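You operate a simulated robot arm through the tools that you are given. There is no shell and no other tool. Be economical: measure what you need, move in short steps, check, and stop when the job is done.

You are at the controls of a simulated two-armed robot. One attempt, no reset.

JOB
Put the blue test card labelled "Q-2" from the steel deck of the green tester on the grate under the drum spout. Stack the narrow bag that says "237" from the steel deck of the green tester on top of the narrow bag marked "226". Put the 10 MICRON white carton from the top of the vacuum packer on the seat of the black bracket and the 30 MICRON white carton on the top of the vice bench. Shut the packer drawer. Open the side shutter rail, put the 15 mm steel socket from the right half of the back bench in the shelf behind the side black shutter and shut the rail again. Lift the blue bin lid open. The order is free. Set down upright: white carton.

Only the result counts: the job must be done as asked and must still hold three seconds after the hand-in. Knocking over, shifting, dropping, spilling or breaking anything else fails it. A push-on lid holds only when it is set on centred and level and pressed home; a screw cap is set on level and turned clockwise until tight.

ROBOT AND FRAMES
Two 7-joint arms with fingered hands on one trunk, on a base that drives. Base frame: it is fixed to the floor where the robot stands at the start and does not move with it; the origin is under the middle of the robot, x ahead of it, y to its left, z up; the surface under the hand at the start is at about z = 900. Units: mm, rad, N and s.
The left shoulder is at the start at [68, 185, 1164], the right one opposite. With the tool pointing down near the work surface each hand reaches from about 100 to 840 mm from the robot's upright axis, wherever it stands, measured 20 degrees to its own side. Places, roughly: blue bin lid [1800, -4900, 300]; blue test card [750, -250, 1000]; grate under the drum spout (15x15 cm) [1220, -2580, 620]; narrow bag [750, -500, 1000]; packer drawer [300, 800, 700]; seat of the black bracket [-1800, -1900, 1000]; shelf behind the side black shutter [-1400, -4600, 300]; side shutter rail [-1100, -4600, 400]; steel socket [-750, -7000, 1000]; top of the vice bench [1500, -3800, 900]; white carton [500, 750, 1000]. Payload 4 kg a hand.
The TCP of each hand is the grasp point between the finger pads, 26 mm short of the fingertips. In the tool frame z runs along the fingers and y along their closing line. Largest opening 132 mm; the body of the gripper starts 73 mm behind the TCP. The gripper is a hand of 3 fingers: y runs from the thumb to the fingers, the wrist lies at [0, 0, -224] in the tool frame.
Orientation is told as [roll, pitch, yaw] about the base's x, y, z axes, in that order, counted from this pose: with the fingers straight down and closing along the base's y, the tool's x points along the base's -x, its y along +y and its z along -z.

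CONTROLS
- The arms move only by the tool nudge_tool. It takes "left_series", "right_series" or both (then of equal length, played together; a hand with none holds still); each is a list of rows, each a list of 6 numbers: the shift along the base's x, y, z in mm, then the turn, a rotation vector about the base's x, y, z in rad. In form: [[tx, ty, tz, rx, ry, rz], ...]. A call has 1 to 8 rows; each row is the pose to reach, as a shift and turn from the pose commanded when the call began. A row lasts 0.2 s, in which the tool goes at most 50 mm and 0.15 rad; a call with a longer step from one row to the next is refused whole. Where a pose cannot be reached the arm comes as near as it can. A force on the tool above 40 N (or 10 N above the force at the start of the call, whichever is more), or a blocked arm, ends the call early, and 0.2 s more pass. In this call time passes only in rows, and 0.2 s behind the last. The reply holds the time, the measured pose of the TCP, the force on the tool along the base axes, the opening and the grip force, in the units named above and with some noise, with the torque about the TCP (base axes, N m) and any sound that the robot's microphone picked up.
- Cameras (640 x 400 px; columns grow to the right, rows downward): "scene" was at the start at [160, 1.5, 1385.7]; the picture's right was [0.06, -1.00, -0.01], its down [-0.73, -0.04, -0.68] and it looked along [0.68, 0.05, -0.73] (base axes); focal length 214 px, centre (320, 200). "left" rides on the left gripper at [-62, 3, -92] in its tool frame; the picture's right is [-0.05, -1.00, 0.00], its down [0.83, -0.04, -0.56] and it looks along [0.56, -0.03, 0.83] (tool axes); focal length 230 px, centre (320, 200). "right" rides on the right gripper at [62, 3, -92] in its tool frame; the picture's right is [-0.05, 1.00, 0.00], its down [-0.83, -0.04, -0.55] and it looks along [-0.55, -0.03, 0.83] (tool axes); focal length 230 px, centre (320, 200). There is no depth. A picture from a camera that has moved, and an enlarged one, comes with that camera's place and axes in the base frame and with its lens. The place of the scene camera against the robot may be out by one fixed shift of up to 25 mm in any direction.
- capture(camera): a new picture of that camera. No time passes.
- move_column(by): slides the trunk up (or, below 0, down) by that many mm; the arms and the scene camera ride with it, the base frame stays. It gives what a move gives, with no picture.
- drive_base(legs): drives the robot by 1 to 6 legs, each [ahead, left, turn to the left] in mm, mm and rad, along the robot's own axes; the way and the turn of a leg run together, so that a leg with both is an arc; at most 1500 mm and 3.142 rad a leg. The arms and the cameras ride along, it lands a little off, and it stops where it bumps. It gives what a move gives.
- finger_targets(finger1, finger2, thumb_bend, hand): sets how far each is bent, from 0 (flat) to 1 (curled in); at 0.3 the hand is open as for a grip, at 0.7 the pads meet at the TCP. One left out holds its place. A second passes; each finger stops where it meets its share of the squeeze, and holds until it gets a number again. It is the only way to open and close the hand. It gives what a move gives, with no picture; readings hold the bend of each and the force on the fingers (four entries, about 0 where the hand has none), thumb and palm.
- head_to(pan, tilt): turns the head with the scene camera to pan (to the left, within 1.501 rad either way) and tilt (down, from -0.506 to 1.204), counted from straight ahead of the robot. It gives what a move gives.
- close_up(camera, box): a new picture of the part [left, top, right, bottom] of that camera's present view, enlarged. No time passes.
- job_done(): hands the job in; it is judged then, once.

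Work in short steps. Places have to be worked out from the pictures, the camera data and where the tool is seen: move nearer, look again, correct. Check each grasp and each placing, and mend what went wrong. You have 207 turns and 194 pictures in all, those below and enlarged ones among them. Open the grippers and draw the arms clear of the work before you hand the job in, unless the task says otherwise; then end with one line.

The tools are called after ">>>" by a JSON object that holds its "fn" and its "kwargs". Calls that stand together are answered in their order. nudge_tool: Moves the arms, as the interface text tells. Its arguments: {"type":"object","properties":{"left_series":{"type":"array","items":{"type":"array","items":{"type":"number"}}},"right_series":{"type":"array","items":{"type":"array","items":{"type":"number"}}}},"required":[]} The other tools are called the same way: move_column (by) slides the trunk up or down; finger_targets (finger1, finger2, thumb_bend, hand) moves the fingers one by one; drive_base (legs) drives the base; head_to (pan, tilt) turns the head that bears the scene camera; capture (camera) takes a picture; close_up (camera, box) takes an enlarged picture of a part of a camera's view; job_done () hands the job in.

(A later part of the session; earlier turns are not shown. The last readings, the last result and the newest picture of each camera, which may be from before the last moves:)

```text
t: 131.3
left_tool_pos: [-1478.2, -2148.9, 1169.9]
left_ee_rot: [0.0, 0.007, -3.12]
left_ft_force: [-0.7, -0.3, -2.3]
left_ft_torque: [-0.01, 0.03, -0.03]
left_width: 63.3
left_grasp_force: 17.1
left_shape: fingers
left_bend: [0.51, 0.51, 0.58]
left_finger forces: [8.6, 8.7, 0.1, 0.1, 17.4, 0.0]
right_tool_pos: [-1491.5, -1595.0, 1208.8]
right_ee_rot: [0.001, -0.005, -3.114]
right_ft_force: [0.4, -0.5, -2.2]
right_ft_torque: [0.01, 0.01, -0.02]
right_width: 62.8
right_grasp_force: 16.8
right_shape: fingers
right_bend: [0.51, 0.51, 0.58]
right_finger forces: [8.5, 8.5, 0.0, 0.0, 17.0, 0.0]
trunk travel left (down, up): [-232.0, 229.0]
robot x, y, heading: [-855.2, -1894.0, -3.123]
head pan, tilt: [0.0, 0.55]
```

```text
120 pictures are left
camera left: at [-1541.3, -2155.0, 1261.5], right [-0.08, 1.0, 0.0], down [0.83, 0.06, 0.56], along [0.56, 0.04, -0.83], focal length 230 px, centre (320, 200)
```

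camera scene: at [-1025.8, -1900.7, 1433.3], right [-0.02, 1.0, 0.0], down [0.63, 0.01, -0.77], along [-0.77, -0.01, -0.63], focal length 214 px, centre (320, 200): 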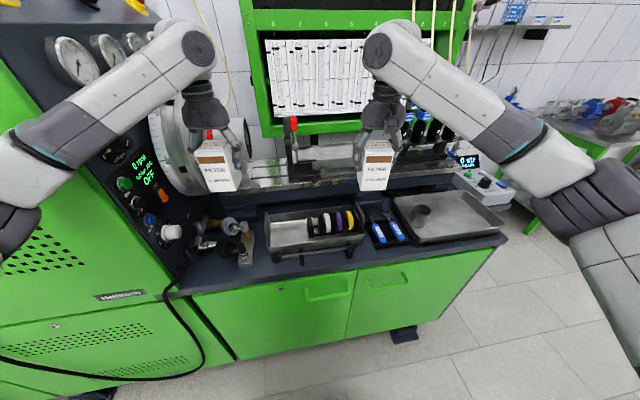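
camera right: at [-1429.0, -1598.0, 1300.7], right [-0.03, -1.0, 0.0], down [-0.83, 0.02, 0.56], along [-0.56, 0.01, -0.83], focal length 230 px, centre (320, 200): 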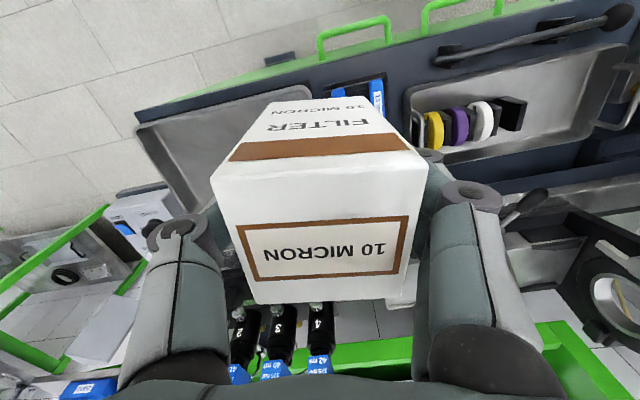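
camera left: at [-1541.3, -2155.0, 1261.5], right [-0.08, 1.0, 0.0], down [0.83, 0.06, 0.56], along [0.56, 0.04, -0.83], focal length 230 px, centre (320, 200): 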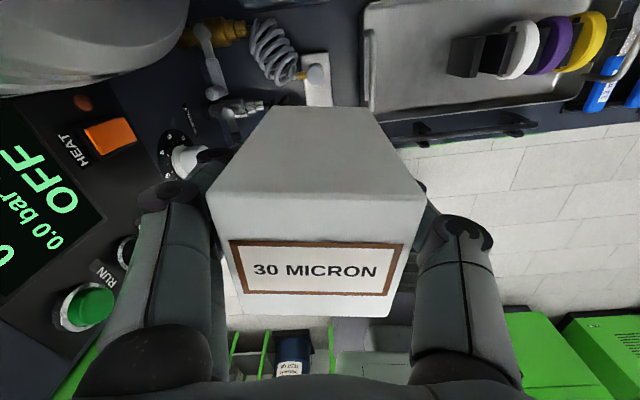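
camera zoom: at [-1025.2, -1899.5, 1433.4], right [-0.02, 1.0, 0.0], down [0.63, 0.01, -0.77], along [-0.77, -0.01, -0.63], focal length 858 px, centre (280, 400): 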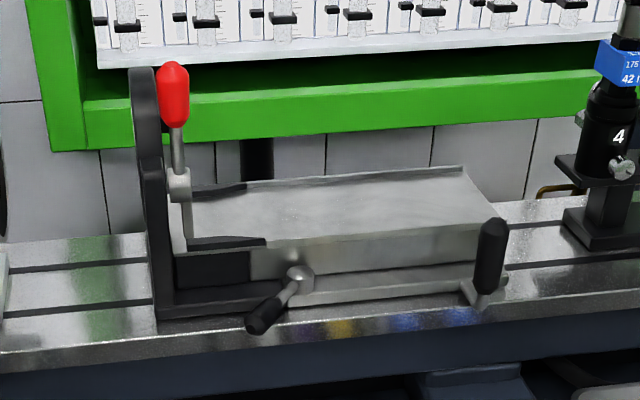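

The seat plate centre is near (-1885, -1835) if at z=1000. I raise the trunk for clearance and drive closer to get a second bearing.

>>> {"fn": "move_column", "kwargs": {"by": 110}}

>>> {"fn": "drive_base", "kwargs": {"legs": [[200, 60, 0]]}}

>>> {"fn": "head_to", "kwargs": {"pan": 0, "tilt": 0.75}}

>>> {"fn": "capture", "kwargs": {"camera": "scene"}}

```text
t: 132.7
left_tool_pos: [-1479.4, -2151.0, 1278.2]
left_ee_rot: [-0.004, 0.009, -3.116]
left_ft_force: [-0.8, -0.5, -1.4]
left_ft_torque: [-0.03, 0.04, 0.02]
left_width: 63.2
left_grasp_force: 17.5
left_shape: fingers
left_bend: [0.51, 0.51, 0.58]
left_finger forces: [8.7, 8.7, 0.0, 0.0, 17.3, 0.1]
right_tool_pos: [-1489.9, -1596.7, 1317.6]
right_ee_rot: [0.002, -0.002, -3.116]
right_ft_force: [-1.0, 0.4, -1.9]
right_ft_torque: [-0.01, 0.01, 0.0]
right_width: 62.9
right_grasp_force: 16.5
right_shape: fingers
right_bend: [0.51, 0.51, 0.58]
right_finger forces: [8.5, 8.4, 0.0, 0.0, 17.1, 0.1]
trunk travel left (down, up): [-342.0, 119.0]
robot x, y, heading: [-855.0, -1893.9, -3.123]
head pan, tilt: [0.0, 0.55]
```

```text
t: 134.0
left_tool_pos: [-1532.4, -2154.6, 1294.6]
left_ee_rot: [0.021, -0.017, -3.127]
left_ft_force: [1.2, -0.2, -2.5]
left_ft_torque: [0.03, 0.01, -0.04]
left_width: 63.6
left_grasp_force: 17.6
left_shape: fingers
left_bend: [0.51, 0.51, 0.58]
left_finger forces: [8.8, 8.9, 0.0, 0.0, 17.7, 0.0]
right_tool_pos: [-1564.9, -1626.7, 1324.6]
right_ee_rot: [0.013, -0.019, -3.078]
right_ft_force: [-0.6, 0.0, -1.6]
right_ft_torque: [-0.06, 0.03, 0.02]
right_width: 63.0
right_grasp_force: 17.2
right_shape: fingers
right_bend: [0.51, 0.51, 0.58]
right_finger forces: [8.6, 8.6, 0.0, 0.0, 17.4, 0.1]
trunk travel left (down, up): [-342.0, 119.0]
robot x, y, heading: [-937.2, -1914.8, -3.082]
head pan, tilt: [0.0, 0.55]
stopped in leg 1: the robot was blocked; the commanded pose is now the measured one
```

```text
t: 134.7
left_tool_pos: [-1531.2, -2152.1, 1295.3]
left_ee_rot: [0.021, -0.015, -3.131]
left_ft_force: [0.4, 0.0, -1.1]
left_ft_torque: [-0.01, 0.0, 0.03]
left_width: 63.6
left_grasp_force: 17.5
left_shape: fingers
left_bend: [0.51, 0.51, 0.58]
left_finger forces: [8.8, 9.0, 0.0, 0.0, 17.6, 0.0]
right_tool_pos: [-1560.4, -1622.3, 1324.5]
right_ee_rot: [0.015, -0.021, -3.083]
right_ft_force: [0.5, 0.0, -2.1]
right_ft_torque: [0.03, 0.02, -0.02]
right_width: 62.9
right_grasp_force: 16.9
right_shape: fingers
right_bend: [0.51, 0.51, 0.58]
right_finger forces: [8.7, 8.7, 0.1, 0.1, 17.3, 0.0]
trunk travel left (down, up): [-342.0, 119.0]
robot x, y, heading: [-938.5, -1915.7, -3.09]
head pan, tilt: [0.0, 0.75]
```

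```text
119 pictures are left
camera scene: at [-1020.4, -1887.7, 1542.4], right [-0.05, 1.0, -0.03], down [0.69, 0.02, -0.72], along [-0.72, -0.06, -0.69], focal length 214 px, centre (320, 200)
```

scene: 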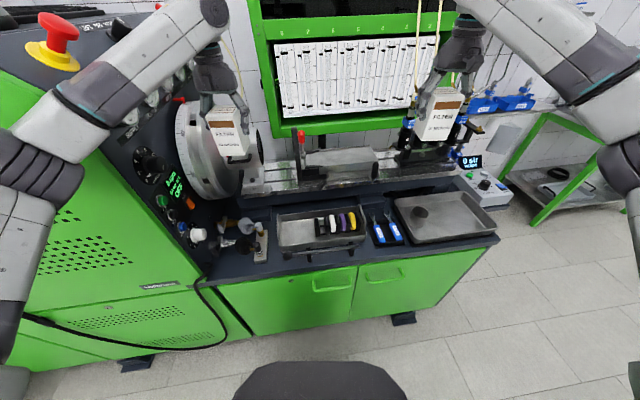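

The left elbow hit the tall console. I back off, shift right (+y), straighten, and go in again in line with the seat.

>>> {"fn": "drive_base", "kwargs": {"legs": [[-80, 0, -0.05], [0, -130, 0]]}}

>>> {"fn": "drive_base", "kwargs": {"legs": [[150, 0, 0]]}}

>>> {"fn": "capture", "kwargs": {"camera": "scene"}}

```text
t: 136.7
left_tool_pos: [-1470.5, -2048.8, 1276.1]
left_ee_rot: [-0.005, 0.008, -3.129]
left_ft_force: [0.2, -0.1, -1.5]
left_ft_torque: [0.05, 0.01, 0.02]
left_width: 63.5
left_grasp_force: 17.8
left_shape: fingers
left_bend: [0.51, 0.51, 0.58]
left_finger forces: [9.0, 9.2, 0.1, 0.1, 17.8, 0.1]
right_tool_pos: [-1494.3, -1512.8, 1321.8]
right_ee_rot: [-0.01, -0.004, -3.096]
right_ft_force: [0.2, -0.4, -2.7]
right_ft_torque: [0.0, 0.0, -0.03]
right_width: 63.1
right_grasp_force: 17.5
right_shape: fingers
right_bend: [0.51, 0.51, 0.58]
right_finger forces: [8.8, 8.8, 0.1, 0.1, 17.4, 0.0]
trunk travel left (down, up): [-342.0, 119.0]
robot x, y, heading: [-857.9, -1782.3, -3.1]
head pan, tilt: [0.0, 0.75]
```

```text
t: 138.0
left_tool_pos: [-1619.8, -2051.1, 1276.6]
left_ee_rot: [-0.004, 0.006, -3.129]
left_ft_force: [-0.2, 0.1, -1.7]
left_ft_torque: [0.0, 0.01, 0.05]
left_width: 63.5
left_grasp_force: 17.9
left_shape: fingers
left_bend: [0.51, 0.51, 0.58]
left_finger forces: [8.8, 9.0, 0.1, 0.0, 17.9, 0.0]
right_tool_pos: [-1645.3, -1514.4, 1321.2]
right_ee_rot: [-0.008, -0.003, -3.097]
right_ft_force: [0.5, 0.6, -2.6]
right_ft_torque: [-0.06, 0.01, 0.06]
right_width: 62.8
right_grasp_force: 17.2
right_shape: fingers
right_bend: [0.51, 0.51, 0.58]
right_finger forces: [8.7, 8.7, 0.0, 0.1, 17.3, 0.0]
trunk travel left (down, up): [-342.0, 119.0]
robot x, y, heading: [-1005.7, -1790.4, -3.101]
head pan, tilt: [0.0, 0.75]
```

```text
118 pictures are left
camera scene: at [-1111.7, -1795.8, 1541.3], right [-0.04, 1.0, 0.0], down [0.71, 0.03, -0.71], along [-0.71, -0.03, -0.71], focal length 214 px, centre (320, 200)
```

scene: 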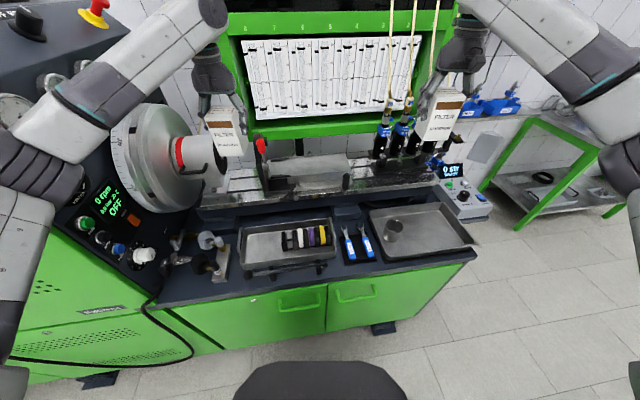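

>>> {"fn": "close_up", "kwargs": {"camera": "scene", "box": [240, 110, 400, 210]}}

```text
4.00 times, centred on (320, 160) of scene
camera zoom: at [-1111.7, -1795.8, 1541.3], right [-0.04, 1.0, 0.0], down [0.71, 0.03, -0.71], along [-0.71, -0.03, -0.71], focal length 858 px, centre (320, 360)
```

zoom: 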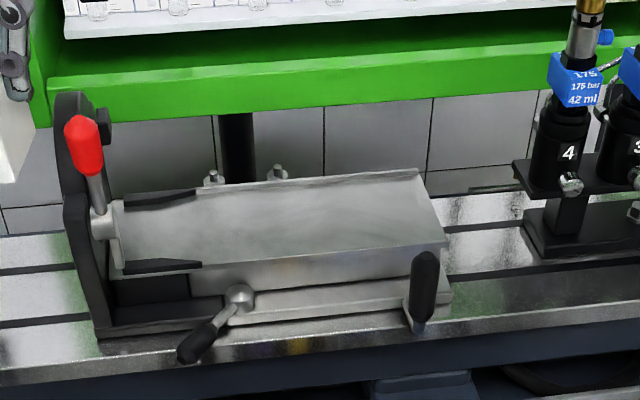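

Two bearings agree: the seat plate is at z≈1066, centre about (-1769, -1863), turned ~0.19 rad, 110 mm deep. I swing the right hand left at height, then drive the last 50 mm.

>>> {"fn": "nudge_tool", "kwargs": {"right_series": [[0, -45, 0, 0, 0, 0.02], [0, -90, 0, 0, 0, 0.04], [0, -135, 0, 0, 0, 0.06], [0, -180, 0, 0, 0, 0.08], [0, -225, 0, 0, 0, 0.1], [0, -270, 0, 0, 0, 0.12], [0, -310, 0, 0, 0, 0.14]]}}

>>> {"fn": "drive_base", "kwargs": {"legs": [[50, 0, 0]]}}

>>> {"fn": "capture", "kwargs": {"camera": "right"}}

>>> {"fn": "capture", "kwargs": {"camera": "scene"}}

```text
t: 139.6
left_tool_pos: [-1624.0, -2054.6, 1276.7]
left_ee_rot: [-0.004, 0.008, -3.129]
left_ft_force: [0.1, -0.3, -3.0]
left_ft_torque: [0.01, 0.03, 0.02]
left_width: 63.2
left_grasp_force: 18.1
left_shape: fingers
left_bend: [0.51, 0.51, 0.58]
left_finger forces: [8.6, 9.0, 0.1, 0.0, 17.8, 0.0]
right_tool_pos: [-1645.8, -1828.0, 1318.9]
right_ee_rot: [-0.01, -0.003, -2.956]
right_ft_force: [-0.1, -0.3, -2.3]
right_ft_torque: [-0.03, 0.01, -0.01]
right_width: 63.0
right_grasp_force: 17.4
right_shape: fingers
right_bend: [0.51, 0.51, 0.58]
right_finger forces: [8.7, 8.6, 0.1, 0.0, 17.2, 0.0]
trunk travel left (down, up): [-342.0, 119.0]
robot x, y, heading: [-1007.7, -1789.0, -3.101]
head pan, tilt: [0.0, 0.75]
```

```text
t: 140.5
left_tool_pos: [-1662.8, -2051.7, 1280.8]
left_ee_rot: [-0.004, 0.0, -3.129]
left_ft_force: [0.6, 0.3, -1.3]
left_ft_torque: [-0.01, 0.09, -0.04]
left_width: 63.2
left_grasp_force: 17.4
left_shape: fingers
left_bend: [0.51, 0.51, 0.58]
left_finger forces: [8.8, 9.1, 0.1, 0.1, 17.9, 0.1]
right_tool_pos: [-1684.7, -1826.5, 1324.4]
right_ee_rot: [-0.007, -0.012, -2.955]
right_ft_force: [0.9, -1.2, -1.3]
right_ft_torque: [-0.02, 0.07, 0.03]
right_width: 63.1
right_grasp_force: 16.9
right_shape: fingers
right_bend: [0.51, 0.51, 0.58]
right_finger forces: [8.6, 8.7, 0.0, 0.0, 17.2, 0.0]
trunk travel left (down, up): [-342.0, 119.0]
robot x, y, heading: [-1050.5, -1787.7, -3.106]
head pan, tilt: [0.0, 0.75]
```

```text
116 pictures are left
camera right: at [-1623.0, -1819.1, 1415.8], right [0.13, -0.99, -0.01], down [-0.82, -0.11, 0.56], along [-0.56, -0.07, -0.83], focal length 230 px, centre (320, 200)
```

right: 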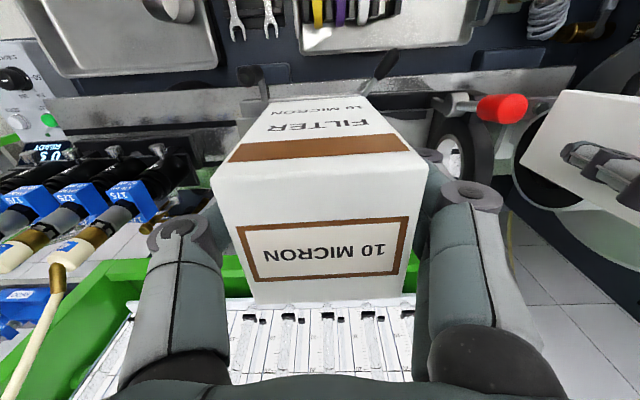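

```text
115 pictures are left
camera scene: at [-1152.7, -1797.1, 1542.0], right [-0.04, 1.0, 0.0], down [0.7, 0.03, -0.71], along [-0.71, -0.03, -0.7], focal length 214 px, centre (320, 200)
```

scene: 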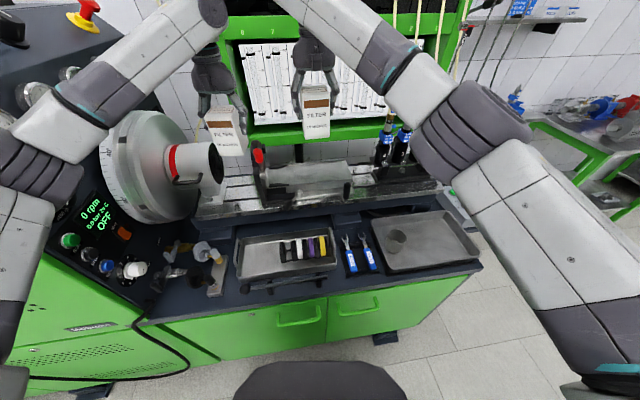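

I move the carton over the seat and descend part way.

>>> {"fn": "nudge_tool", "kwargs": {"right_series": [[-28, -4, -20, 0, 0.01, 0], [-56, -8, -45, 0, 0.01, 0], [-85, -13, -75, 0, 0.01, 0], [-85, -13, -110, 0, 0.01, 0]]}}

>>> {"fn": "close_up", "kwargs": {"camera": "scene", "box": [220, 60, 420, 220]}}

>>> {"fn": "capture", "kwargs": {"camera": "right"}}

```text
t: 141.5
left_tool_pos: [-1671.9, -2057.0, 1276.0]
left_ee_rot: [-0.006, 0.008, -3.129]
left_ft_force: [0.8, 0.2, -1.9]
left_ft_torque: [0.01, 0.02, 0.01]
left_width: 63.2
left_grasp_force: 18.4
left_shape: fingers
left_bend: [0.51, 0.51, 0.58]
left_finger forces: [8.8, 9.0, 0.0, 0.0, 17.8, 0.0]
right_tool_pos: [-1741.6, -1822.7, 1233.8]
right_ee_rot: [-0.012, -0.013, -2.953]
right_ft_force: [0.7, 0.3, -2.7]
right_ft_torque: [0.03, -0.02, 0.01]
right_width: 62.8
right_grasp_force: 17.3
right_shape: fingers
right_bend: [0.51, 0.51, 0.58]
right_finger forces: [8.7, 8.6, 0.0, 0.1, 17.2, 0.1]
right hand out of reach, approached as far as the arm can: row 1, 2, 3, 4
trunk travel left (down, up): [-342.0, 119.0]
robot x, y, heading: [-1054.6, -1791.2, -3.104]
head pan, tilt: [0.0, 0.75]
```

```text
2.50 times, centred on (320, 140) of scene
camera zoom: at [-1163.1, -1801.8, 1541.0], right [-0.04, 1.0, 0.0], down [0.71, 0.03, -0.7], along [-0.7, -0.03, -0.71], focal length 536 px, centre (320, 350)
```

zoom: 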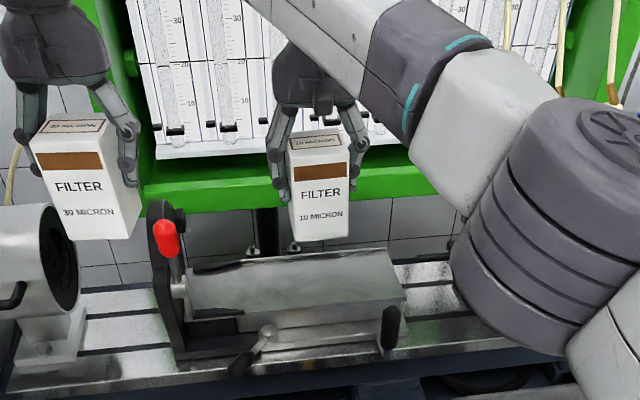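

```text
113 pictures are left
camera right: at [-1679.2, -1816.1, 1324.7], right [0.14, -0.99, -0.01], down [-0.82, -0.12, 0.57], along [-0.56, -0.07, -0.82], focal length 230 px, centre (320, 200)
```

right: 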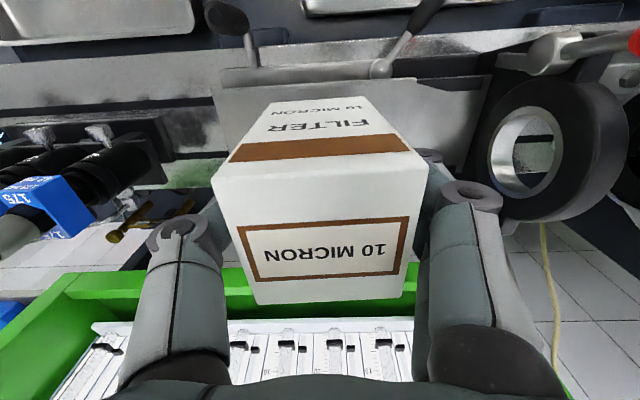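

The right arm is just short, and the left carton hovers near the bracket's upright. I draw the left hand back and up first, then drive ahead.

>>> {"fn": "nudge_tool", "kwargs": {"left_series": [[30, 0, 15, 0, 0, 0], [60, 0, 30, 0, 0, 0], [90, 0, 45, 0, 0, 0]]}}

>>> {"fn": "drive_base", "kwargs": {"legs": [[50, 0, 0]]}}

```text
t: 142.5
left_tool_pos: [-1582.8, -2023.4, 1322.5]
left_ee_rot: [0.017, 0.009, 3.128]
left_ft_force: [0.1, 0.4, -1.7]
left_ft_torque: [0.02, -0.02, 0.02]
left_width: 63.5
left_grasp_force: 18.2
left_shape: fingers
left_bend: [0.51, 0.51, 0.58]
left_finger forces: [8.8, 9.1, 0.0, 0.1, 17.9, 0.0]
right_tool_pos: [-1742.8, -1797.9, 1234.2]
right_ee_rot: [0.002, -0.016, -2.964]
right_ft_force: [0.4, -0.7, -2.2]
right_ft_torque: [0.02, -0.03, -0.01]
right_width: 63.1
right_grasp_force: 17.5
right_shape: fingers
right_bend: [0.51, 0.51, 0.58]
right_finger forces: [8.7, 8.5, 0.1, 0.0, 17.4, 0.0]
trunk travel left (down, up): [-342.0, 119.0]
robot x, y, heading: [-1053.9, -1785.8, -3.109]
head pan, tilt: [0.0, 0.75]
stopped in row 3 (left hand): the arm was blocked; the commanded pose is now the measured one
```

```text
t: 143.2
left_tool_pos: [-1582.8, -2022.7, 1324.5]
left_ee_rot: [0.013, 0.006, 3.127]
left_ft_force: [0.6, -0.1, -2.8]
left_ft_torque: [0.0, -0.01, 0.01]
left_width: 63.3
left_grasp_force: 17.8
left_shape: fingers
left_bend: [0.51, 0.51, 0.58]
left_finger forces: [8.9, 9.1, 0.1, 0.0, 17.9, 0.1]
right_tool_pos: [-1743.0, -1795.6, 1235.4]
right_ee_rot: [0.0, -0.015, -2.965]
right_ft_force: [-0.2, 0.2, -1.5]
right_ft_torque: [-0.02, 0.01, 0.0]
right_width: 62.8
right_grasp_force: 17.6
right_shape: fingers
right_bend: [0.51, 0.51, 0.58]
right_finger forces: [8.7, 8.6, 0.0, 0.1, 17.2, 0.0]
trunk travel left (down, up): [-342.0, 119.0]
robot x, y, heading: [-1057.1, -1788.2, -3.112]
head pan, tilt: [0.0, 0.75]
stopped in leg 1: the robot was blocked; the commanded pose is now the measured one
```

The left elbow is touching the console again. I pull the right hand back a bit, relieve the left arm, and shift the base 90 mm to +y.

>>> {"fn": "nudge_tool", "kwargs": {"left_series": [[-20, 5, 5, 0, 0, 0], [-40, 10, 10, 0, 0, 0]], "right_series": [[30, 0, 10, 0, 0, 0], [60, 0, 20, 0, 0, 0]]}}

>>> {"fn": "drive_base", "kwargs": {"legs": [[0, -90, 0]]}}

>>> {"fn": "capture", "kwargs": {"camera": "scene"}}

```text
t: 143.8
left_tool_pos: [-1629.8, -2031.2, 1325.9]
left_ee_rot: [0.0, 0.015, 3.132]
left_ft_force: [0.1, -0.4, -1.5]
left_ft_torque: [0.01, -0.03, 0.0]
left_width: 63.3
left_grasp_force: 17.7
left_shape: fingers
left_bend: [0.51, 0.51, 0.58]
left_finger forces: [8.9, 9.0, 0.0, 0.0, 18.0, 0.0]
right_tool_pos: [-1692.1, -1810.6, 1252.8]
right_ee_rot: [-0.011, -0.007, -2.967]
right_ft_force: [0.2, -0.1, -2.9]
right_ft_torque: [0.04, -0.03, -0.01]
right_width: 62.7
right_grasp_force: 17.5
right_shape: fingers
right_bend: [0.51, 0.51, 0.58]
right_finger forces: [8.8, 8.9, 0.0, 0.0, 17.8, 0.1]
trunk travel left (down, up): [-342.0, 119.0]
robot x, y, heading: [-1059.5, -1790.9, -3.116]
head pan, tilt: [0.0, 0.75]
```

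```text
t: 145.0
left_tool_pos: [-1630.3, -1943.5, 1327.7]
left_ee_rot: [0.0, 0.012, 3.133]
left_ft_force: [-0.1, -0.4, -2.5]
left_ft_torque: [0.03, 0.0, -0.02]
left_width: 63.4
left_grasp_force: 17.7
left_shape: fingers
left_bend: [0.51, 0.51, 0.58]
left_finger forces: [8.9, 9.1, 0.0, 0.0, 17.9, 0.1]
right_tool_pos: [-1690.4, -1724.8, 1253.5]
right_ee_rot: [-0.011, -0.009, -2.962]
right_ft_force: [0.1, -0.4, -1.6]
right_ft_torque: [0.01, -0.02, 0.0]
right_width: 62.6
right_grasp_force: 17.2
right_shape: fingers
right_bend: [0.51, 0.51, 0.58]
right_finger forces: [8.8, 8.8, 0.0, 0.0, 17.7, 0.0]
trunk travel left (down, up): [-342.0, 119.0]
robot x, y, heading: [-1060.3, -1696.2, -3.11]
head pan, tilt: [0.0, 0.75]
```

```text
112 pictures are left
camera scene: at [-1171.0, -1707.3, 1540.9], right [-0.03, 1.0, 0.0], down [0.71, 0.02, -0.7], along [-0.7, -0.02, -0.71], focal length 214 px, centre (320, 200)
```

scene: 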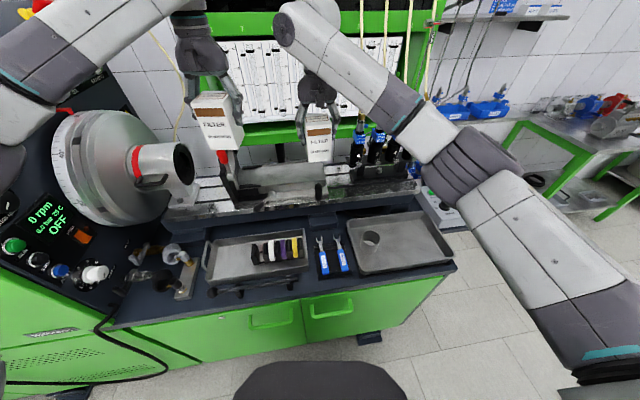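

Clear now. I drive 40 mm ahead and move the carton over the seat.

>>> {"fn": "drive_base", "kwargs": {"legs": [[45, 0, 0]]}}

>>> {"fn": "nudge_tool", "kwargs": {"right_series": [[-10, -30, -5, 0.01, 0.01, 0], [-20, -60, -10, 0.01, 0.01, 0], [-35, -80, -20, 0.01, 0.01, 0.0]]}}

>>> {"fn": "close_up", "kwargs": {"camera": "scene", "box": [180, 70, 400, 220]}}

>>> {"fn": "capture", "kwargs": {"camera": "right"}}

```text
t: 145.9
left_tool_pos: [-1663.1, -1938.9, 1333.9]
left_ee_rot: [0.005, 0.003, 3.133]
left_ft_force: [0.9, 0.4, -2.0]
left_ft_torque: [-0.03, 0.05, 0.02]
left_width: 63.5
left_grasp_force: 17.6
left_shape: fingers
left_bend: [0.51, 0.51, 0.58]
left_finger forces: [8.9, 9.0, 0.1, 0.0, 18.0, 0.0]
right_tool_pos: [-1725.7, -1723.4, 1260.9]
right_ee_rot: [-0.012, -0.018, -2.962]
right_ft_force: [1.4, 0.2, -2.1]
right_ft_torque: [0.0, 0.04, 0.02]
right_width: 62.7
right_grasp_force: 17.5
right_shape: fingers
right_bend: [0.51, 0.51, 0.58]
right_finger forces: [8.9, 8.9, 0.1, 0.0, 17.7, 0.1]
trunk travel left (down, up): [-342.0, 119.0]
robot x, y, heading: [-1104.4, -1694.0, -3.108]
head pan, tilt: [0.0, 0.75]
```

```text
t: 146.7
left_tool_pos: [-1673.9, -1939.0, 1327.6]
left_ee_rot: [0.004, 0.012, 3.133]
left_ft_force: [-0.1, -0.5, -2.0]
left_ft_torque: [-0.01, -0.01, 0.05]
left_width: 63.1
left_grasp_force: 18.0
left_shape: fingers
left_bend: [0.51, 0.51, 0.58]
left_finger forces: [8.9, 9.0, 0.0, 0.0, 17.9, 0.0]
right_tool_pos: [-1756.7, -1783.3, 1244.3]
right_ee_rot: [-0.021, -0.019, -2.96]
right_ft_force: [-0.1, 0.3, -2.0]
right_ft_torque: [-0.01, -0.03, 0.0]
right_width: 62.6
right_grasp_force: 17.4
right_shape: fingers
right_bend: [0.51, 0.51, 0.58]
right_finger forces: [8.6, 8.8, 0.0, 0.1, 17.4, 0.1]
right hand out of reach, approached as far as the arm can: row 3
trunk travel left (down, up): [-342.0, 119.0]
robot x, y, heading: [-1105.0, -1697.0, -3.113]
head pan, tilt: [0.0, 0.75]
```

```text
2.67 times, centred on (290, 145) of scene
camera zoom: at [-1216.7, -1703.9, 1540.7], right [-0.03, 1.0, 0.0], down [0.71, 0.02, -0.7], along [-0.7, -0.02, -0.71], focal length 572 px, centre (400, 347)
```

zoom: 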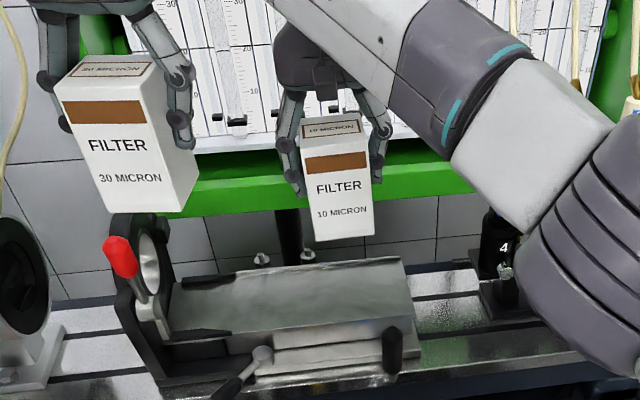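

```text
110 pictures are left
camera right: at [-1693.9, -1777.6, 1335.1], right [0.13, -0.99, -0.02], down [-0.81, -0.12, 0.57], along [-0.57, -0.06, -0.82], focal length 230 px, centre (320, 200)
```

right: 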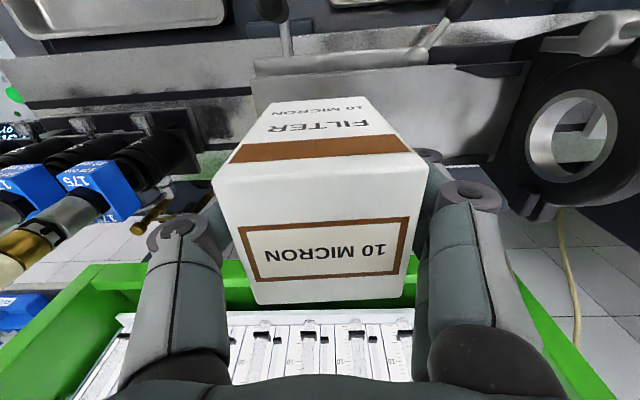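

The right camera confirms the plate position: the middle line at y=-1800 is x≈-1782, z≈1066. I go there and down in small steps.

>>> {"fn": "nudge_tool", "kwargs": {"right_series": [[-8, -6, -30, 0.01, 0.01, -0.0], [-16, -12, -50, 0.02, 0.02, 0], [-25, -17, -70, 0.02, 0.02, 0]]}}

>>> {"fn": "capture", "kwargs": {"camera": "right"}}

>>> {"fn": "close_up", "kwargs": {"camera": "scene", "box": [200, 90, 400, 215]}}

```text
t: 147.5
left_tool_pos: [-1672.8, -1939.4, 1328.3]
left_ee_rot: [0.005, 0.015, 3.131]
left_ft_force: [0.7, -0.3, -2.1]
left_ft_torque: [0.02, 0.04, 0.02]
left_width: 63.4
left_grasp_force: 17.6
left_shape: fingers
left_bend: [0.51, 0.51, 0.58]
left_finger forces: [8.9, 9.1, 0.0, 0.1, 17.9, 0.0]
right_tool_pos: [-1767.3, -1792.7, 1183.9]
right_ee_rot: [-0.045, -0.036, -2.961]
right_ft_force: [-0.1, 0.1, -1.6]
right_ft_torque: [-0.02, -0.04, -0.01]
right_width: 62.3
right_grasp_force: 16.8
right_shape: fingers
right_bend: [0.51, 0.51, 0.58]
right_finger forces: [8.5, 8.6, 0.0, 0.1, 16.9, 0.0]
right hand out of reach, approached as far as the arm can: row 3
trunk travel left (down, up): [-342.0, 119.0]
robot x, y, heading: [-1108.5, -1698.4, -3.11]
head pan, tilt: [0.0, 0.75]
```

```text
109 pictures are left
camera right: at [-1701.7, -1788.7, 1272.6], right [0.13, -0.99, -0.04], down [-0.8, -0.13, 0.59], along [-0.59, -0.04, -0.81], focal length 230 px, centre (320, 200)
```

right: 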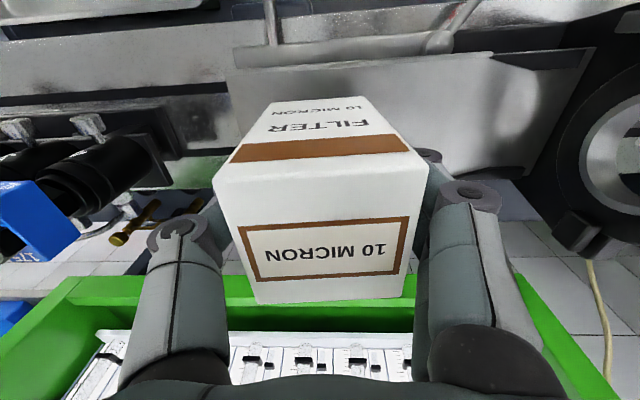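

```text
3.20 times, centred on (300, 152) of scene
camera zoom: at [-1215.8, -1703.1, 1540.9], right [-0.03, 1.0, 0.0], down [0.71, 0.02, -0.7], along [-0.7, -0.02, -0.71], focal length 686 px, centre (384, 352)
```

zoom: 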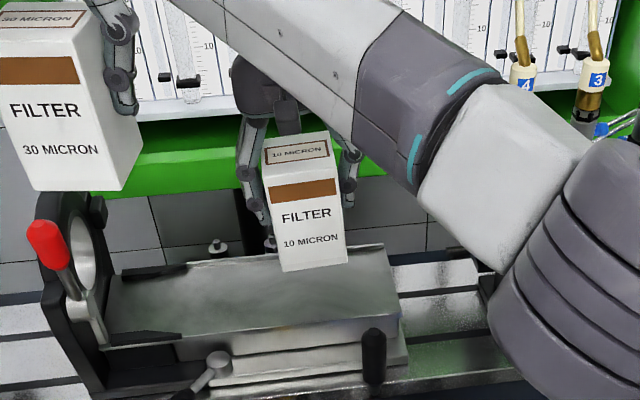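

I had the levelling sign reversed (yaw near π). I drive 25 mm ahead and level the hand.

>>> {"fn": "drive_base", "kwargs": {"legs": [[25, 0, 0]]}}

>>> {"fn": "nudge_tool", "kwargs": {"right_series": [[0, 0, 0, -0.019, -0.022, 0.0], [0, 0, 0, -0.038, -0.043, 0]]}}

```text
t: 148.3
left_tool_pos: [-1689.3, -1941.7, 1333.7]
left_ee_rot: [0.003, 0.004, 3.133]
left_ft_force: [-0.1, -0.4, -1.5]
left_ft_torque: [0.0, 0.09, 0.01]
left_width: 63.4
left_grasp_force: 18.7
left_shape: fingers
left_bend: [0.51, 0.51, 0.58]
left_finger forces: [8.9, 9.0, 0.0, 0.0, 17.9, 0.0]
right_tool_pos: [-1783.0, -1796.3, 1188.8]
right_ee_rot: [-0.046, -0.042, -2.958]
right_ft_force: [-0.1, 0.1, -1.2]
right_ft_torque: [0.03, 0.04, 0.02]
right_width: 62.3
right_grasp_force: 16.8
right_shape: fingers
right_bend: [0.51, 0.51, 0.58]
right_finger forces: [8.4, 8.5, 0.0, 0.1, 16.9, 0.1]
trunk travel left (down, up): [-342.0, 119.0]
robot x, y, heading: [-1129.5, -1696.1, -3.111]
head pan, tilt: [0.0, 0.75]
```

```text
t: 148.9
left_tool_pos: [-1693.2, -1941.5, 1330.8]
left_ee_rot: [0.0, 0.006, 3.134]
left_ft_force: [0.4, -0.8, -1.4]
left_ft_torque: [0.02, 0.08, -0.02]
left_width: 63.3
left_grasp_force: 17.7
left_shape: fingers
left_bend: [0.51, 0.51, 0.58]
left_finger forces: [8.9, 9.1, 0.0, 0.0, 17.9, 0.0]
right_tool_pos: [-1786.4, -1796.3, 1186.2]
right_ee_rot: [0.0, -0.005, -2.958]
right_ft_force: [-0.2, 0.2, -2.5]
right_ft_torque: [0.02, 0.05, 0.0]
right_width: 62.3
right_grasp_force: 17.0
right_shape: fingers
right_bend: [0.51, 0.51, 0.58]
right_finger forces: [8.4, 8.4, 0.0, 0.0, 16.7, 0.0]
trunk travel left (down, up): [-342.0, 119.0]
robot x, y, heading: [-1128.9, -1699.5, -3.106]
head pan, tilt: [0.0, 0.75]
```

Level and centred over the seat. I lower in small steps to feel contact.

>>> {"fn": "nudge_tool", "kwargs": {"right_series": [[1, -1, -8, 0, 0, 0], [2, -2, -15, 0, 0, 0], [2, -2, -21, 0, 0, 0], [2, -2, -26, 0, 0, 0]]}}

>>> {"fn": "close_up", "kwargs": {"camera": "scene", "box": [200, 90, 400, 215]}}

```text
t: 149.9
left_tool_pos: [-1697.8, -1941.2, 1329.1]
left_ee_rot: [0.001, 0.01, 3.131]
left_ft_force: [0.5, 0.0, -2.1]
left_ft_torque: [0.04, 0.0, 0.0]
left_width: 63.7
left_grasp_force: 17.7
left_shape: fingers
left_bend: [0.51, 0.51, 0.58]
left_finger forces: [9.0, 9.1, 0.1, 0.0, 17.9, 0.0]
right_tool_pos: [-1788.3, -1798.2, 1159.1]
right_ee_rot: [0.0, -0.001, -2.96]
right_ft_force: [0.3, 0.8, -2.2]
right_ft_torque: [0.01, -0.02, -0.03]
right_width: 62.5
right_grasp_force: 16.4
right_shape: fingers
right_bend: [0.51, 0.51, 0.58]
right_finger forces: [8.3, 8.3, 0.0, 0.0, 16.5, 0.0]
trunk travel left (down, up): [-342.0, 119.0]
robot x, y, heading: [-1128.2, -1699.2, -3.107]
head pan, tilt: [0.0, 0.75]
```

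```text
3.20 times, centred on (300, 152) of scene
camera zoom: at [-1239.1, -1706.1, 1540.9], right [-0.03, 1.0, 0.0], down [0.71, 0.02, -0.7], along [-0.7, -0.02, -0.71], focal length 686 px, centre (384, 352)
```

zoom: 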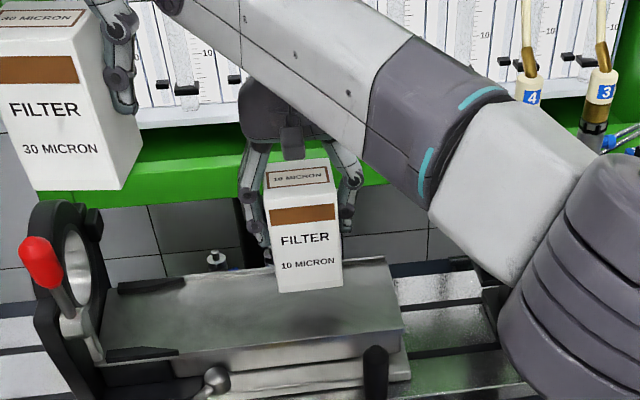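

The carton's bottom is about 70 mm below the TCP and sits a bit far back. I shift 13 mm toward me and lower on.

>>> {"fn": "nudge_tool", "kwargs": {"right_series": [[7, 0, -3, 0, 0, 0], [13, 0, -8, 0, 0, 0], [13, 0, -14, 0, 0, 0], [13, 0, -18, 0, 0, 0], [13, 0, -22, 0, 0, 0]]}}

>>> {"fn": "close_up", "kwargs": {"camera": "scene", "box": [200, 90, 400, 215]}}

```text
t: 151.1
left_tool_pos: [-1696.3, -1942.7, 1329.4]
left_ee_rot: [0.0, 0.009, 3.133]
left_ft_force: [-0.3, 0.4, -2.2]
left_ft_torque: [0.02, 0.01, -0.01]
left_width: 63.3
left_grasp_force: 18.1
left_shape: fingers
left_bend: [0.51, 0.51, 0.58]
left_finger forces: [8.9, 9.0, 0.0, 0.1, 17.9, 0.1]
right_tool_pos: [-1775.3, -1796.9, 1136.6]
right_ee_rot: [0.0, -0.002, -2.961]
right_ft_force: [-1.1, -0.4, -2.2]
right_ft_torque: [-0.01, 0.03, 0.0]
right_width: 62.3
right_grasp_force: 16.2
right_shape: fingers
right_bend: [0.51, 0.51, 0.58]
right_finger forces: [8.3, 8.3, 0.0, 0.0, 16.4, 0.1]
trunk travel left (down, up): [-342.0, 119.0]
robot x, y, heading: [-1132.3, -1698.7, -3.112]
head pan, tilt: [0.0, 0.75]
```

```text
3.20 times, centred on (300, 152) of scene
camera zoom: at [-1238.8, -1705.9, 1541.0], right [-0.03, 1.0, 0.0], down [0.71, 0.02, -0.7], along [-0.7, -0.02, -0.71], focal length 686 px, centre (384, 352)
```

zoom: 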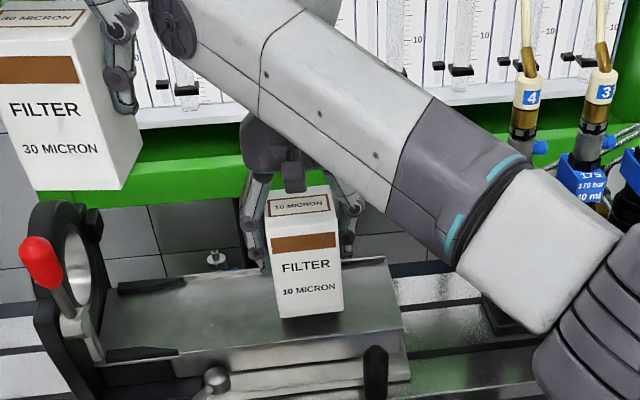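

Well centred. I keep lowering until contact.

>>> {"fn": "nudge_tool", "kwargs": {"right_series": [[0, 0, -3, 0, 0, 0], [0, 0, -6, 0, 0, 0], [0, 0, -9, 0, 0, 0], [0, 0, -12, 0, 0, 0], [0, 0, -15, 0, 0, 0]]}}

>>> {"fn": "close_up", "kwargs": {"camera": "scene", "box": [200, 90, 400, 215]}}

```text
t: 152.3
left_tool_pos: [-1696.8, -1943.3, 1328.5]
left_ee_rot: [0.0, 0.012, 3.134]
left_ft_force: [-0.3, -1.4, -1.6]
left_ft_torque: [0.01, -0.01, 0.01]
left_width: 63.2
left_grasp_force: 18.2
left_shape: fingers
left_bend: [0.51, 0.51, 0.58]
left_finger forces: [8.9, 9.0, 0.0, 0.1, 18.0, 0.0]
right_tool_pos: [-1775.3, -1797.5, 1120.6]
right_ee_rot: [0.0, -0.002, -2.961]
right_ft_force: [-0.5, 0.8, -2.1]
right_ft_torque: [-0.01, 0.01, -0.01]
right_width: 62.6
right_grasp_force: 16.4
right_shape: fingers
right_bend: [0.51, 0.51, 0.58]
right_finger forces: [8.3, 8.4, 0.1, 0.0, 16.6, 0.1]
trunk travel left (down, up): [-342.0, 119.0]
robot x, y, heading: [-1130.3, -1696.0, -3.11]
head pan, tilt: [0.0, 0.75]
```

```text
3.20 times, centred on (300, 152) of scene
camera zoom: at [-1238.8, -1705.9, 1541.0], right [-0.03, 1.0, 0.0], down [0.71, 0.02, -0.7], along [-0.7, -0.02, -0.71], focal length 686 px, centre (384, 352)
```

zoom: 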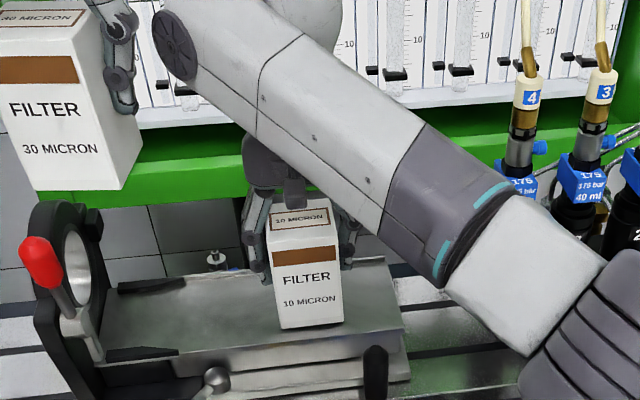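

>>> {"fn": "nudge_tool", "kwargs": {"right_series": [[-1, 0, -3, 0, 0, 0], [-2, 0, -6, 0, 0, 0], [-3, 0, -9, 0, 0, 0], [-4, 0, -12, 0, 0, 0], [-4, 0, -15, 0, 0, 0]]}}

>>> {"fn": "close_up", "kwargs": {"camera": "scene", "box": [240, 110, 360, 210]}}

```text
t: 153.5
left_tool_pos: [-1693.8, -1941.5, 1331.8]
left_ee_rot: [0.001, 0.008, 3.134]
left_ft_force: [-0.4, 0.7, -1.8]
left_ft_torque: [-0.01, 0.02, 0.03]
left_width: 63.4
left_grasp_force: 17.9
left_shape: fingers
left_bend: [0.51, 0.51, 0.58]
left_finger forces: [8.9, 9.0, 0.1, 0.0, 17.8, 0.0]
right_tool_pos: [-1775.4, -1797.8, 1110.9]
right_ee_rot: [0.003, -0.009, -2.956]
right_ft_force: [2.0, 0.1, 30.4]
right_ft_torque: [-0.1, -0.04, 0.0]
right_width: 63.0
right_grasp_force: 19.7
right_shape: fingers
right_bend: [0.52, 0.52, 0.59]
right_finger forces: [10.1, 9.8, 0.0, 0.1, 20.0, 0.1]
trunk travel left (down, up): [-342.0, 119.0]
robot x, y, heading: [-1128.0, -1696.2, -3.104]
head pan, tilt: [0.0, 0.75]
```

```text
4.00 times, centred on (300, 160) of scene
camera zoom: at [-1234.5, -1705.2, 1541.4], right [-0.03, 1.0, 0.0], down [0.71, 0.02, -0.71], along [-0.71, -0.02, -0.71], focal length 858 px, centre (400, 360)
```

zoom: 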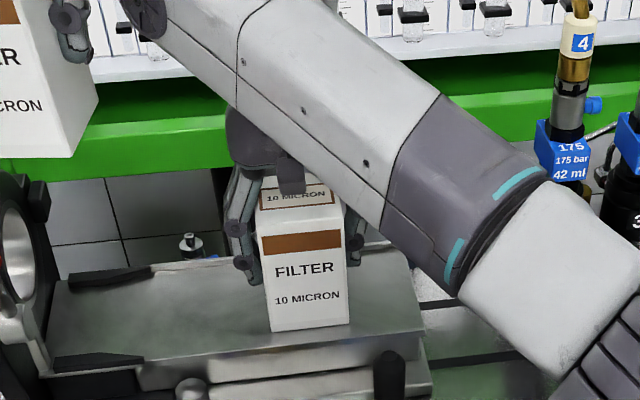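

Contact made (30 N), carton standing on the plate. I ease up and open the hand gently.

>>> {"fn": "nudge_tool", "kwargs": {"right_series": [[0, 0, 4, 0, 0, 0]]}}

>>> {"fn": "finger_targets", "kwargs": {"hand": "right", "finger1": 0.4, "finger2": 0.4, "thumb_bend": 0.4}}

>>> {"fn": "capture", "kwargs": {"camera": "right"}}

```text
t: 153.9
left_tool_pos: [-1693.3, -1942.0, 1330.7]
left_ee_rot: [0.004, 0.005, 3.133]
left_ft_force: [-0.8, 0.7, -2.9]
left_ft_torque: [-0.01, 0.02, 0.01]
left_width: 63.6
left_grasp_force: 18.0
left_shape: fingers
left_bend: [0.51, 0.51, 0.58]
left_finger forces: [9.0, 8.9, 0.0, 0.0, 17.9, 0.1]
right_tool_pos: [-1777.1, -1798.7, 1110.1]
right_ee_rot: [0.0, -0.003, -2.959]
right_ft_force: [3.1, -1.3, 18.1]
right_ft_torque: [-0.15, -0.05, 0.01]
right_width: 62.9
right_grasp_force: 19.9
right_shape: fingers
right_bend: [0.52, 0.52, 0.59]
right_finger forces: [10.1, 10.1, 0.1, 0.0, 19.2, 0.0]
trunk travel left (down, up): [-342.0, 119.0]
robot x, y, heading: [-1131.4, -1697.4, -3.11]
head pan, tilt: [0.0, 0.75]
```

```text
t: 154.9
left_tool_pos: [-1696.3, -1942.5, 1329.0]
left_ee_rot: [0.001, 0.011, 3.133]
left_ft_force: [-0.4, -0.1, -2.6]
left_ft_torque: [-0.01, 0.0, 0.02]
left_width: 63.4
left_grasp_force: 18.0
left_shape: fingers
left_bend: [0.51, 0.51, 0.58]
left_finger forces: [8.9, 8.9, 0.1, 0.1, 17.8, 0.0]
right_tool_pos: [-1779.1, -1798.6, 1110.7]
right_ee_rot: [0.0, -0.002, -2.96]
right_ft_force: [0.5, -0.5, 0.4]
right_ft_torque: [-0.01, 0.0, -0.01]
right_width: 100.7
right_grasp_force: 0.1
right_shape: fingers
right_bend: [0.4, 0.4, 0.4]
right_finger forces: [0.1, 0.0, 0.0, 0.0, 0.1, 0.0]
trunk travel left (down, up): [-342.0, 119.0]
robot x, y, heading: [-1130.9, -1696.9, -3.107]
head pan, tilt: [0.0, 0.75]
```

```text
103 pictures are left
camera right: at [-1717.1, -1790.2, 1202.0], right [0.13, -0.99, 0.0], down [-0.82, -0.11, 0.56], along [-0.55, -0.07, -0.83], focal length 230 px, centre (320, 200)
```

right: 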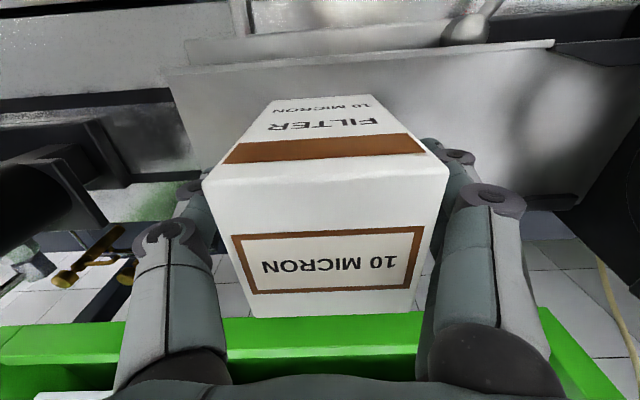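

The carton stands on the seat. I lift straight up and away.

>>> {"fn": "nudge_tool", "kwargs": {"right_series": [[0, 0, 40, 0, 0, 0], [0, 0, 80, 0, 0, 0], [5, 0, 120, 0, 0, 0], [20, 0, 155, 0, 0, 0], [45, 0, 180, 0, 0, 0], [80, 0, 195, 0, 0, 0]]}}

>>> {"fn": "close_up", "kwargs": {"camera": "scene", "box": [200, 90, 400, 215]}}

```text
t: 156.3
left_tool_pos: [-1695.5, -1940.4, 1330.8]
left_ee_rot: [0.001, 0.01, 3.132]
left_ft_force: [0.1, -0.2, -1.8]
left_ft_torque: [0.0, -0.04, 0.03]
left_width: 63.3
left_grasp_force: 17.8
left_shape: fingers
left_bend: [0.51, 0.51, 0.58]
left_finger forces: [8.9, 9.0, 0.1, 0.1, 17.9, 0.0]
right_tool_pos: [-1695.8, -1796.7, 1304.8]
right_ee_rot: [0.001, -0.003, -2.962]
right_ft_force: [0.7, -1.0, 0.3]
right_ft_torque: [0.03, 0.02, -0.01]
right_width: 101.2
right_grasp_force: 0.2
right_shape: fingers
right_bend: [0.4, 0.4, 0.4]
right_finger forces: [0.0, 0.0, 0.0, 0.0, 0.0, 0.0]
trunk travel left (down, up): [-342.0, 119.0]
robot x, y, heading: [-1130.0, -1697.4, -3.115]
head pan, tilt: [0.0, 0.75]
```

```text
3.20 times, centred on (300, 152) of scene
camera zoom: at [-1237.0, -1705.1, 1541.1], right [-0.03, 1.0, 0.0], down [0.71, 0.02, -0.71], along [-0.7, -0.02, -0.71], focal length 686 px, centre (384, 352)
```

zoom: 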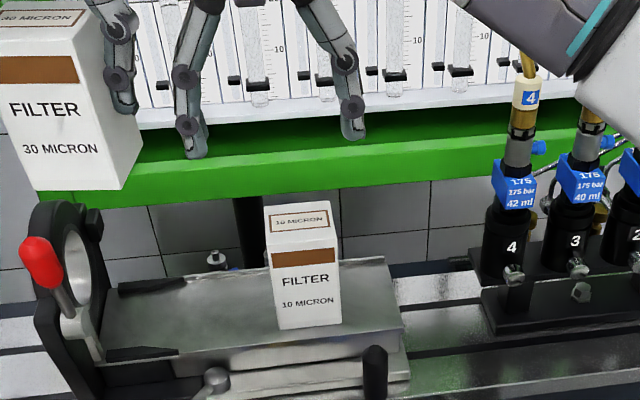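

The 10 MICRON carton stands on the seat. I back away, turn to face -y, and drive toward the vice bench, looking left.

>>> {"fn": "drive_base", "kwargs": {"legs": [[-550, 0, 0], [0, 0, 1.545], [1400, 0, 0]]}}

>>> {"fn": "head_to", "kwargs": {"pan": 1.2, "tilt": 0.3}}

>>> {"fn": "capture", "kwargs": {"camera": "scene"}}

>>> {"fn": "head_to", "kwargs": {"pan": 0.2, "tilt": 0.25}}

>>> {"fn": "capture", "kwargs": {"camera": "scene"}}

```text
t: 169.7
left_tool_pos: [-331.2, -3631.4, 1329.1]
left_ee_rot: [0.001, 0.009, -1.601]
left_ft_force: [0.2, 0.7, -2.4]
left_ft_torque: [0.01, -0.01, -0.01]
left_width: 63.3
left_grasp_force: 16.8
left_shape: fingers
left_bend: [0.51, 0.51, 0.58]
left_finger forces: [8.5, 8.6, 0.0, 0.0, 17.2, 0.1]
right_tool_pos: [-475.0, -3630.3, 1305.0]
right_ee_rot: [0.002, 0.0, -1.409]
right_ft_force: [0.4, -0.8, 0.0]
right_ft_torque: [-0.01, 0.0, -0.02]
right_width: 101.0
right_grasp_force: 0.1
right_shape: fingers
right_bend: [0.4, 0.4, 0.4]
right_finger forces: [0.0, 0.0, 0.0, 0.0, 0.0, 0.0]
trunk travel left (down, up): [-342.0, 119.0]
robot x, y, heading: [-561.2, -3065.1, -1.558]
head pan, tilt: [0.0, 0.75]
```

```text
t: 171.1
left_tool_pos: [-330.8, -3632.4, 1329.8]
left_ee_rot: [0.002, 0.011, -1.601]
left_ft_force: [0.0, -0.7, -2.2]
left_ft_torque: [-0.03, 0.02, -0.04]
left_width: 63.6
left_grasp_force: 17.9
left_shape: fingers
left_bend: [0.51, 0.51, 0.58]
left_finger forces: [8.5, 8.8, 0.0, 0.1, 17.1, 0.1]
right_tool_pos: [-474.4, -3630.8, 1304.4]
right_ee_rot: [0.001, -0.002, -1.409]
right_ft_force: [-0.3, 1.0, -0.4]
right_ft_torque: [0.0, 0.0, -0.02]
right_width: 100.9
right_grasp_force: 0.1
right_shape: fingers
right_bend: [0.4, 0.4, 0.4]
right_finger forces: [0.0, 0.0, 0.0, 0.1, 0.1, 0.0]
trunk travel left (down, up): [-342.0, 119.0]
robot x, y, heading: [-563.8, -3060.8, -1.564]
head pan, tilt: [1.201, 0.3]
```

```text
101 pictures are left
camera scene: at [-488.6, -3111.6, 1583.2], right [-0.35, -0.94, -0.04], down [-0.28, 0.14, -0.95], along [0.89, -0.33, -0.31], focal length 214 px, centre (320, 200)
```

scene: 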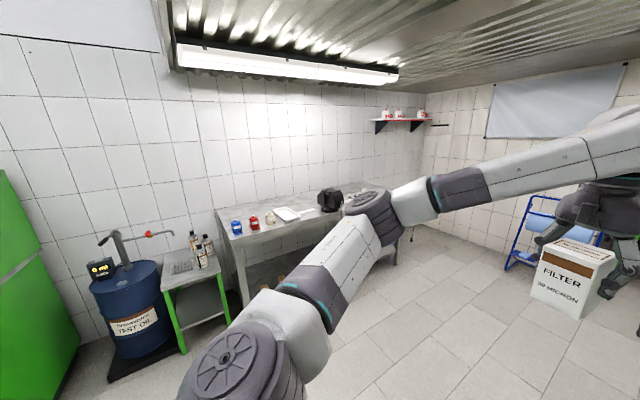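

```text
t: 172.4
left_tool_pos: [-331.8, -3631.9, 1329.9]
left_ee_rot: [0.002, 0.01, -1.601]
left_ft_force: [0.0, 0.5, -2.0]
left_ft_torque: [0.0, 0.03, -0.02]
left_width: 63.3
left_grasp_force: 17.3
left_shape: fingers
left_bend: [0.51, 0.51, 0.58]
left_finger forces: [8.5, 8.7, 0.0, 0.1, 17.2, 0.0]
right_tool_pos: [-474.4, -3630.3, 1304.7]
right_ee_rot: [0.0, -0.002, -1.409]
right_ft_force: [0.5, 0.3, -1.3]
right_ft_torque: [-0.01, 0.02, 0.03]
right_width: 101.0
right_grasp_force: 0.2
right_shape: fingers
right_bend: [0.4, 0.4, 0.4]
right_finger forces: [0.0, 0.1, 0.1, 0.0, 0.0, 0.0]
trunk travel left (down, up): [-342.0, 119.0]
robot x, y, heading: [-560.6, -3063.3, -1.557]
head pan, tilt: [0.201, 0.25]
```

```text
100 pictures are left
camera scene: at [-556.3, -3170.0, 1585.7], right [-0.98, -0.21, -0.01], down [-0.05, 0.28, -0.96], along [0.2, -0.94, -0.28], focal length 214 px, centre (320, 200)
```

scene: 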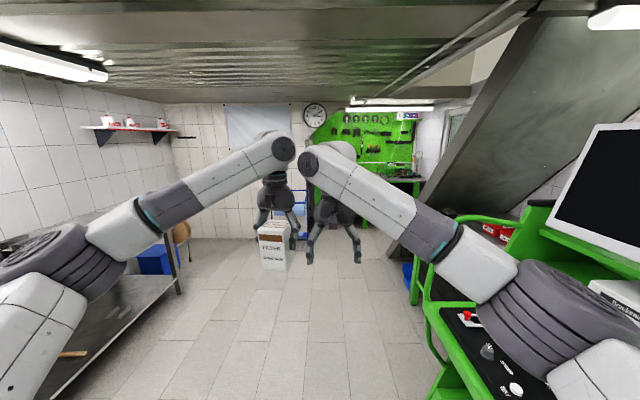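

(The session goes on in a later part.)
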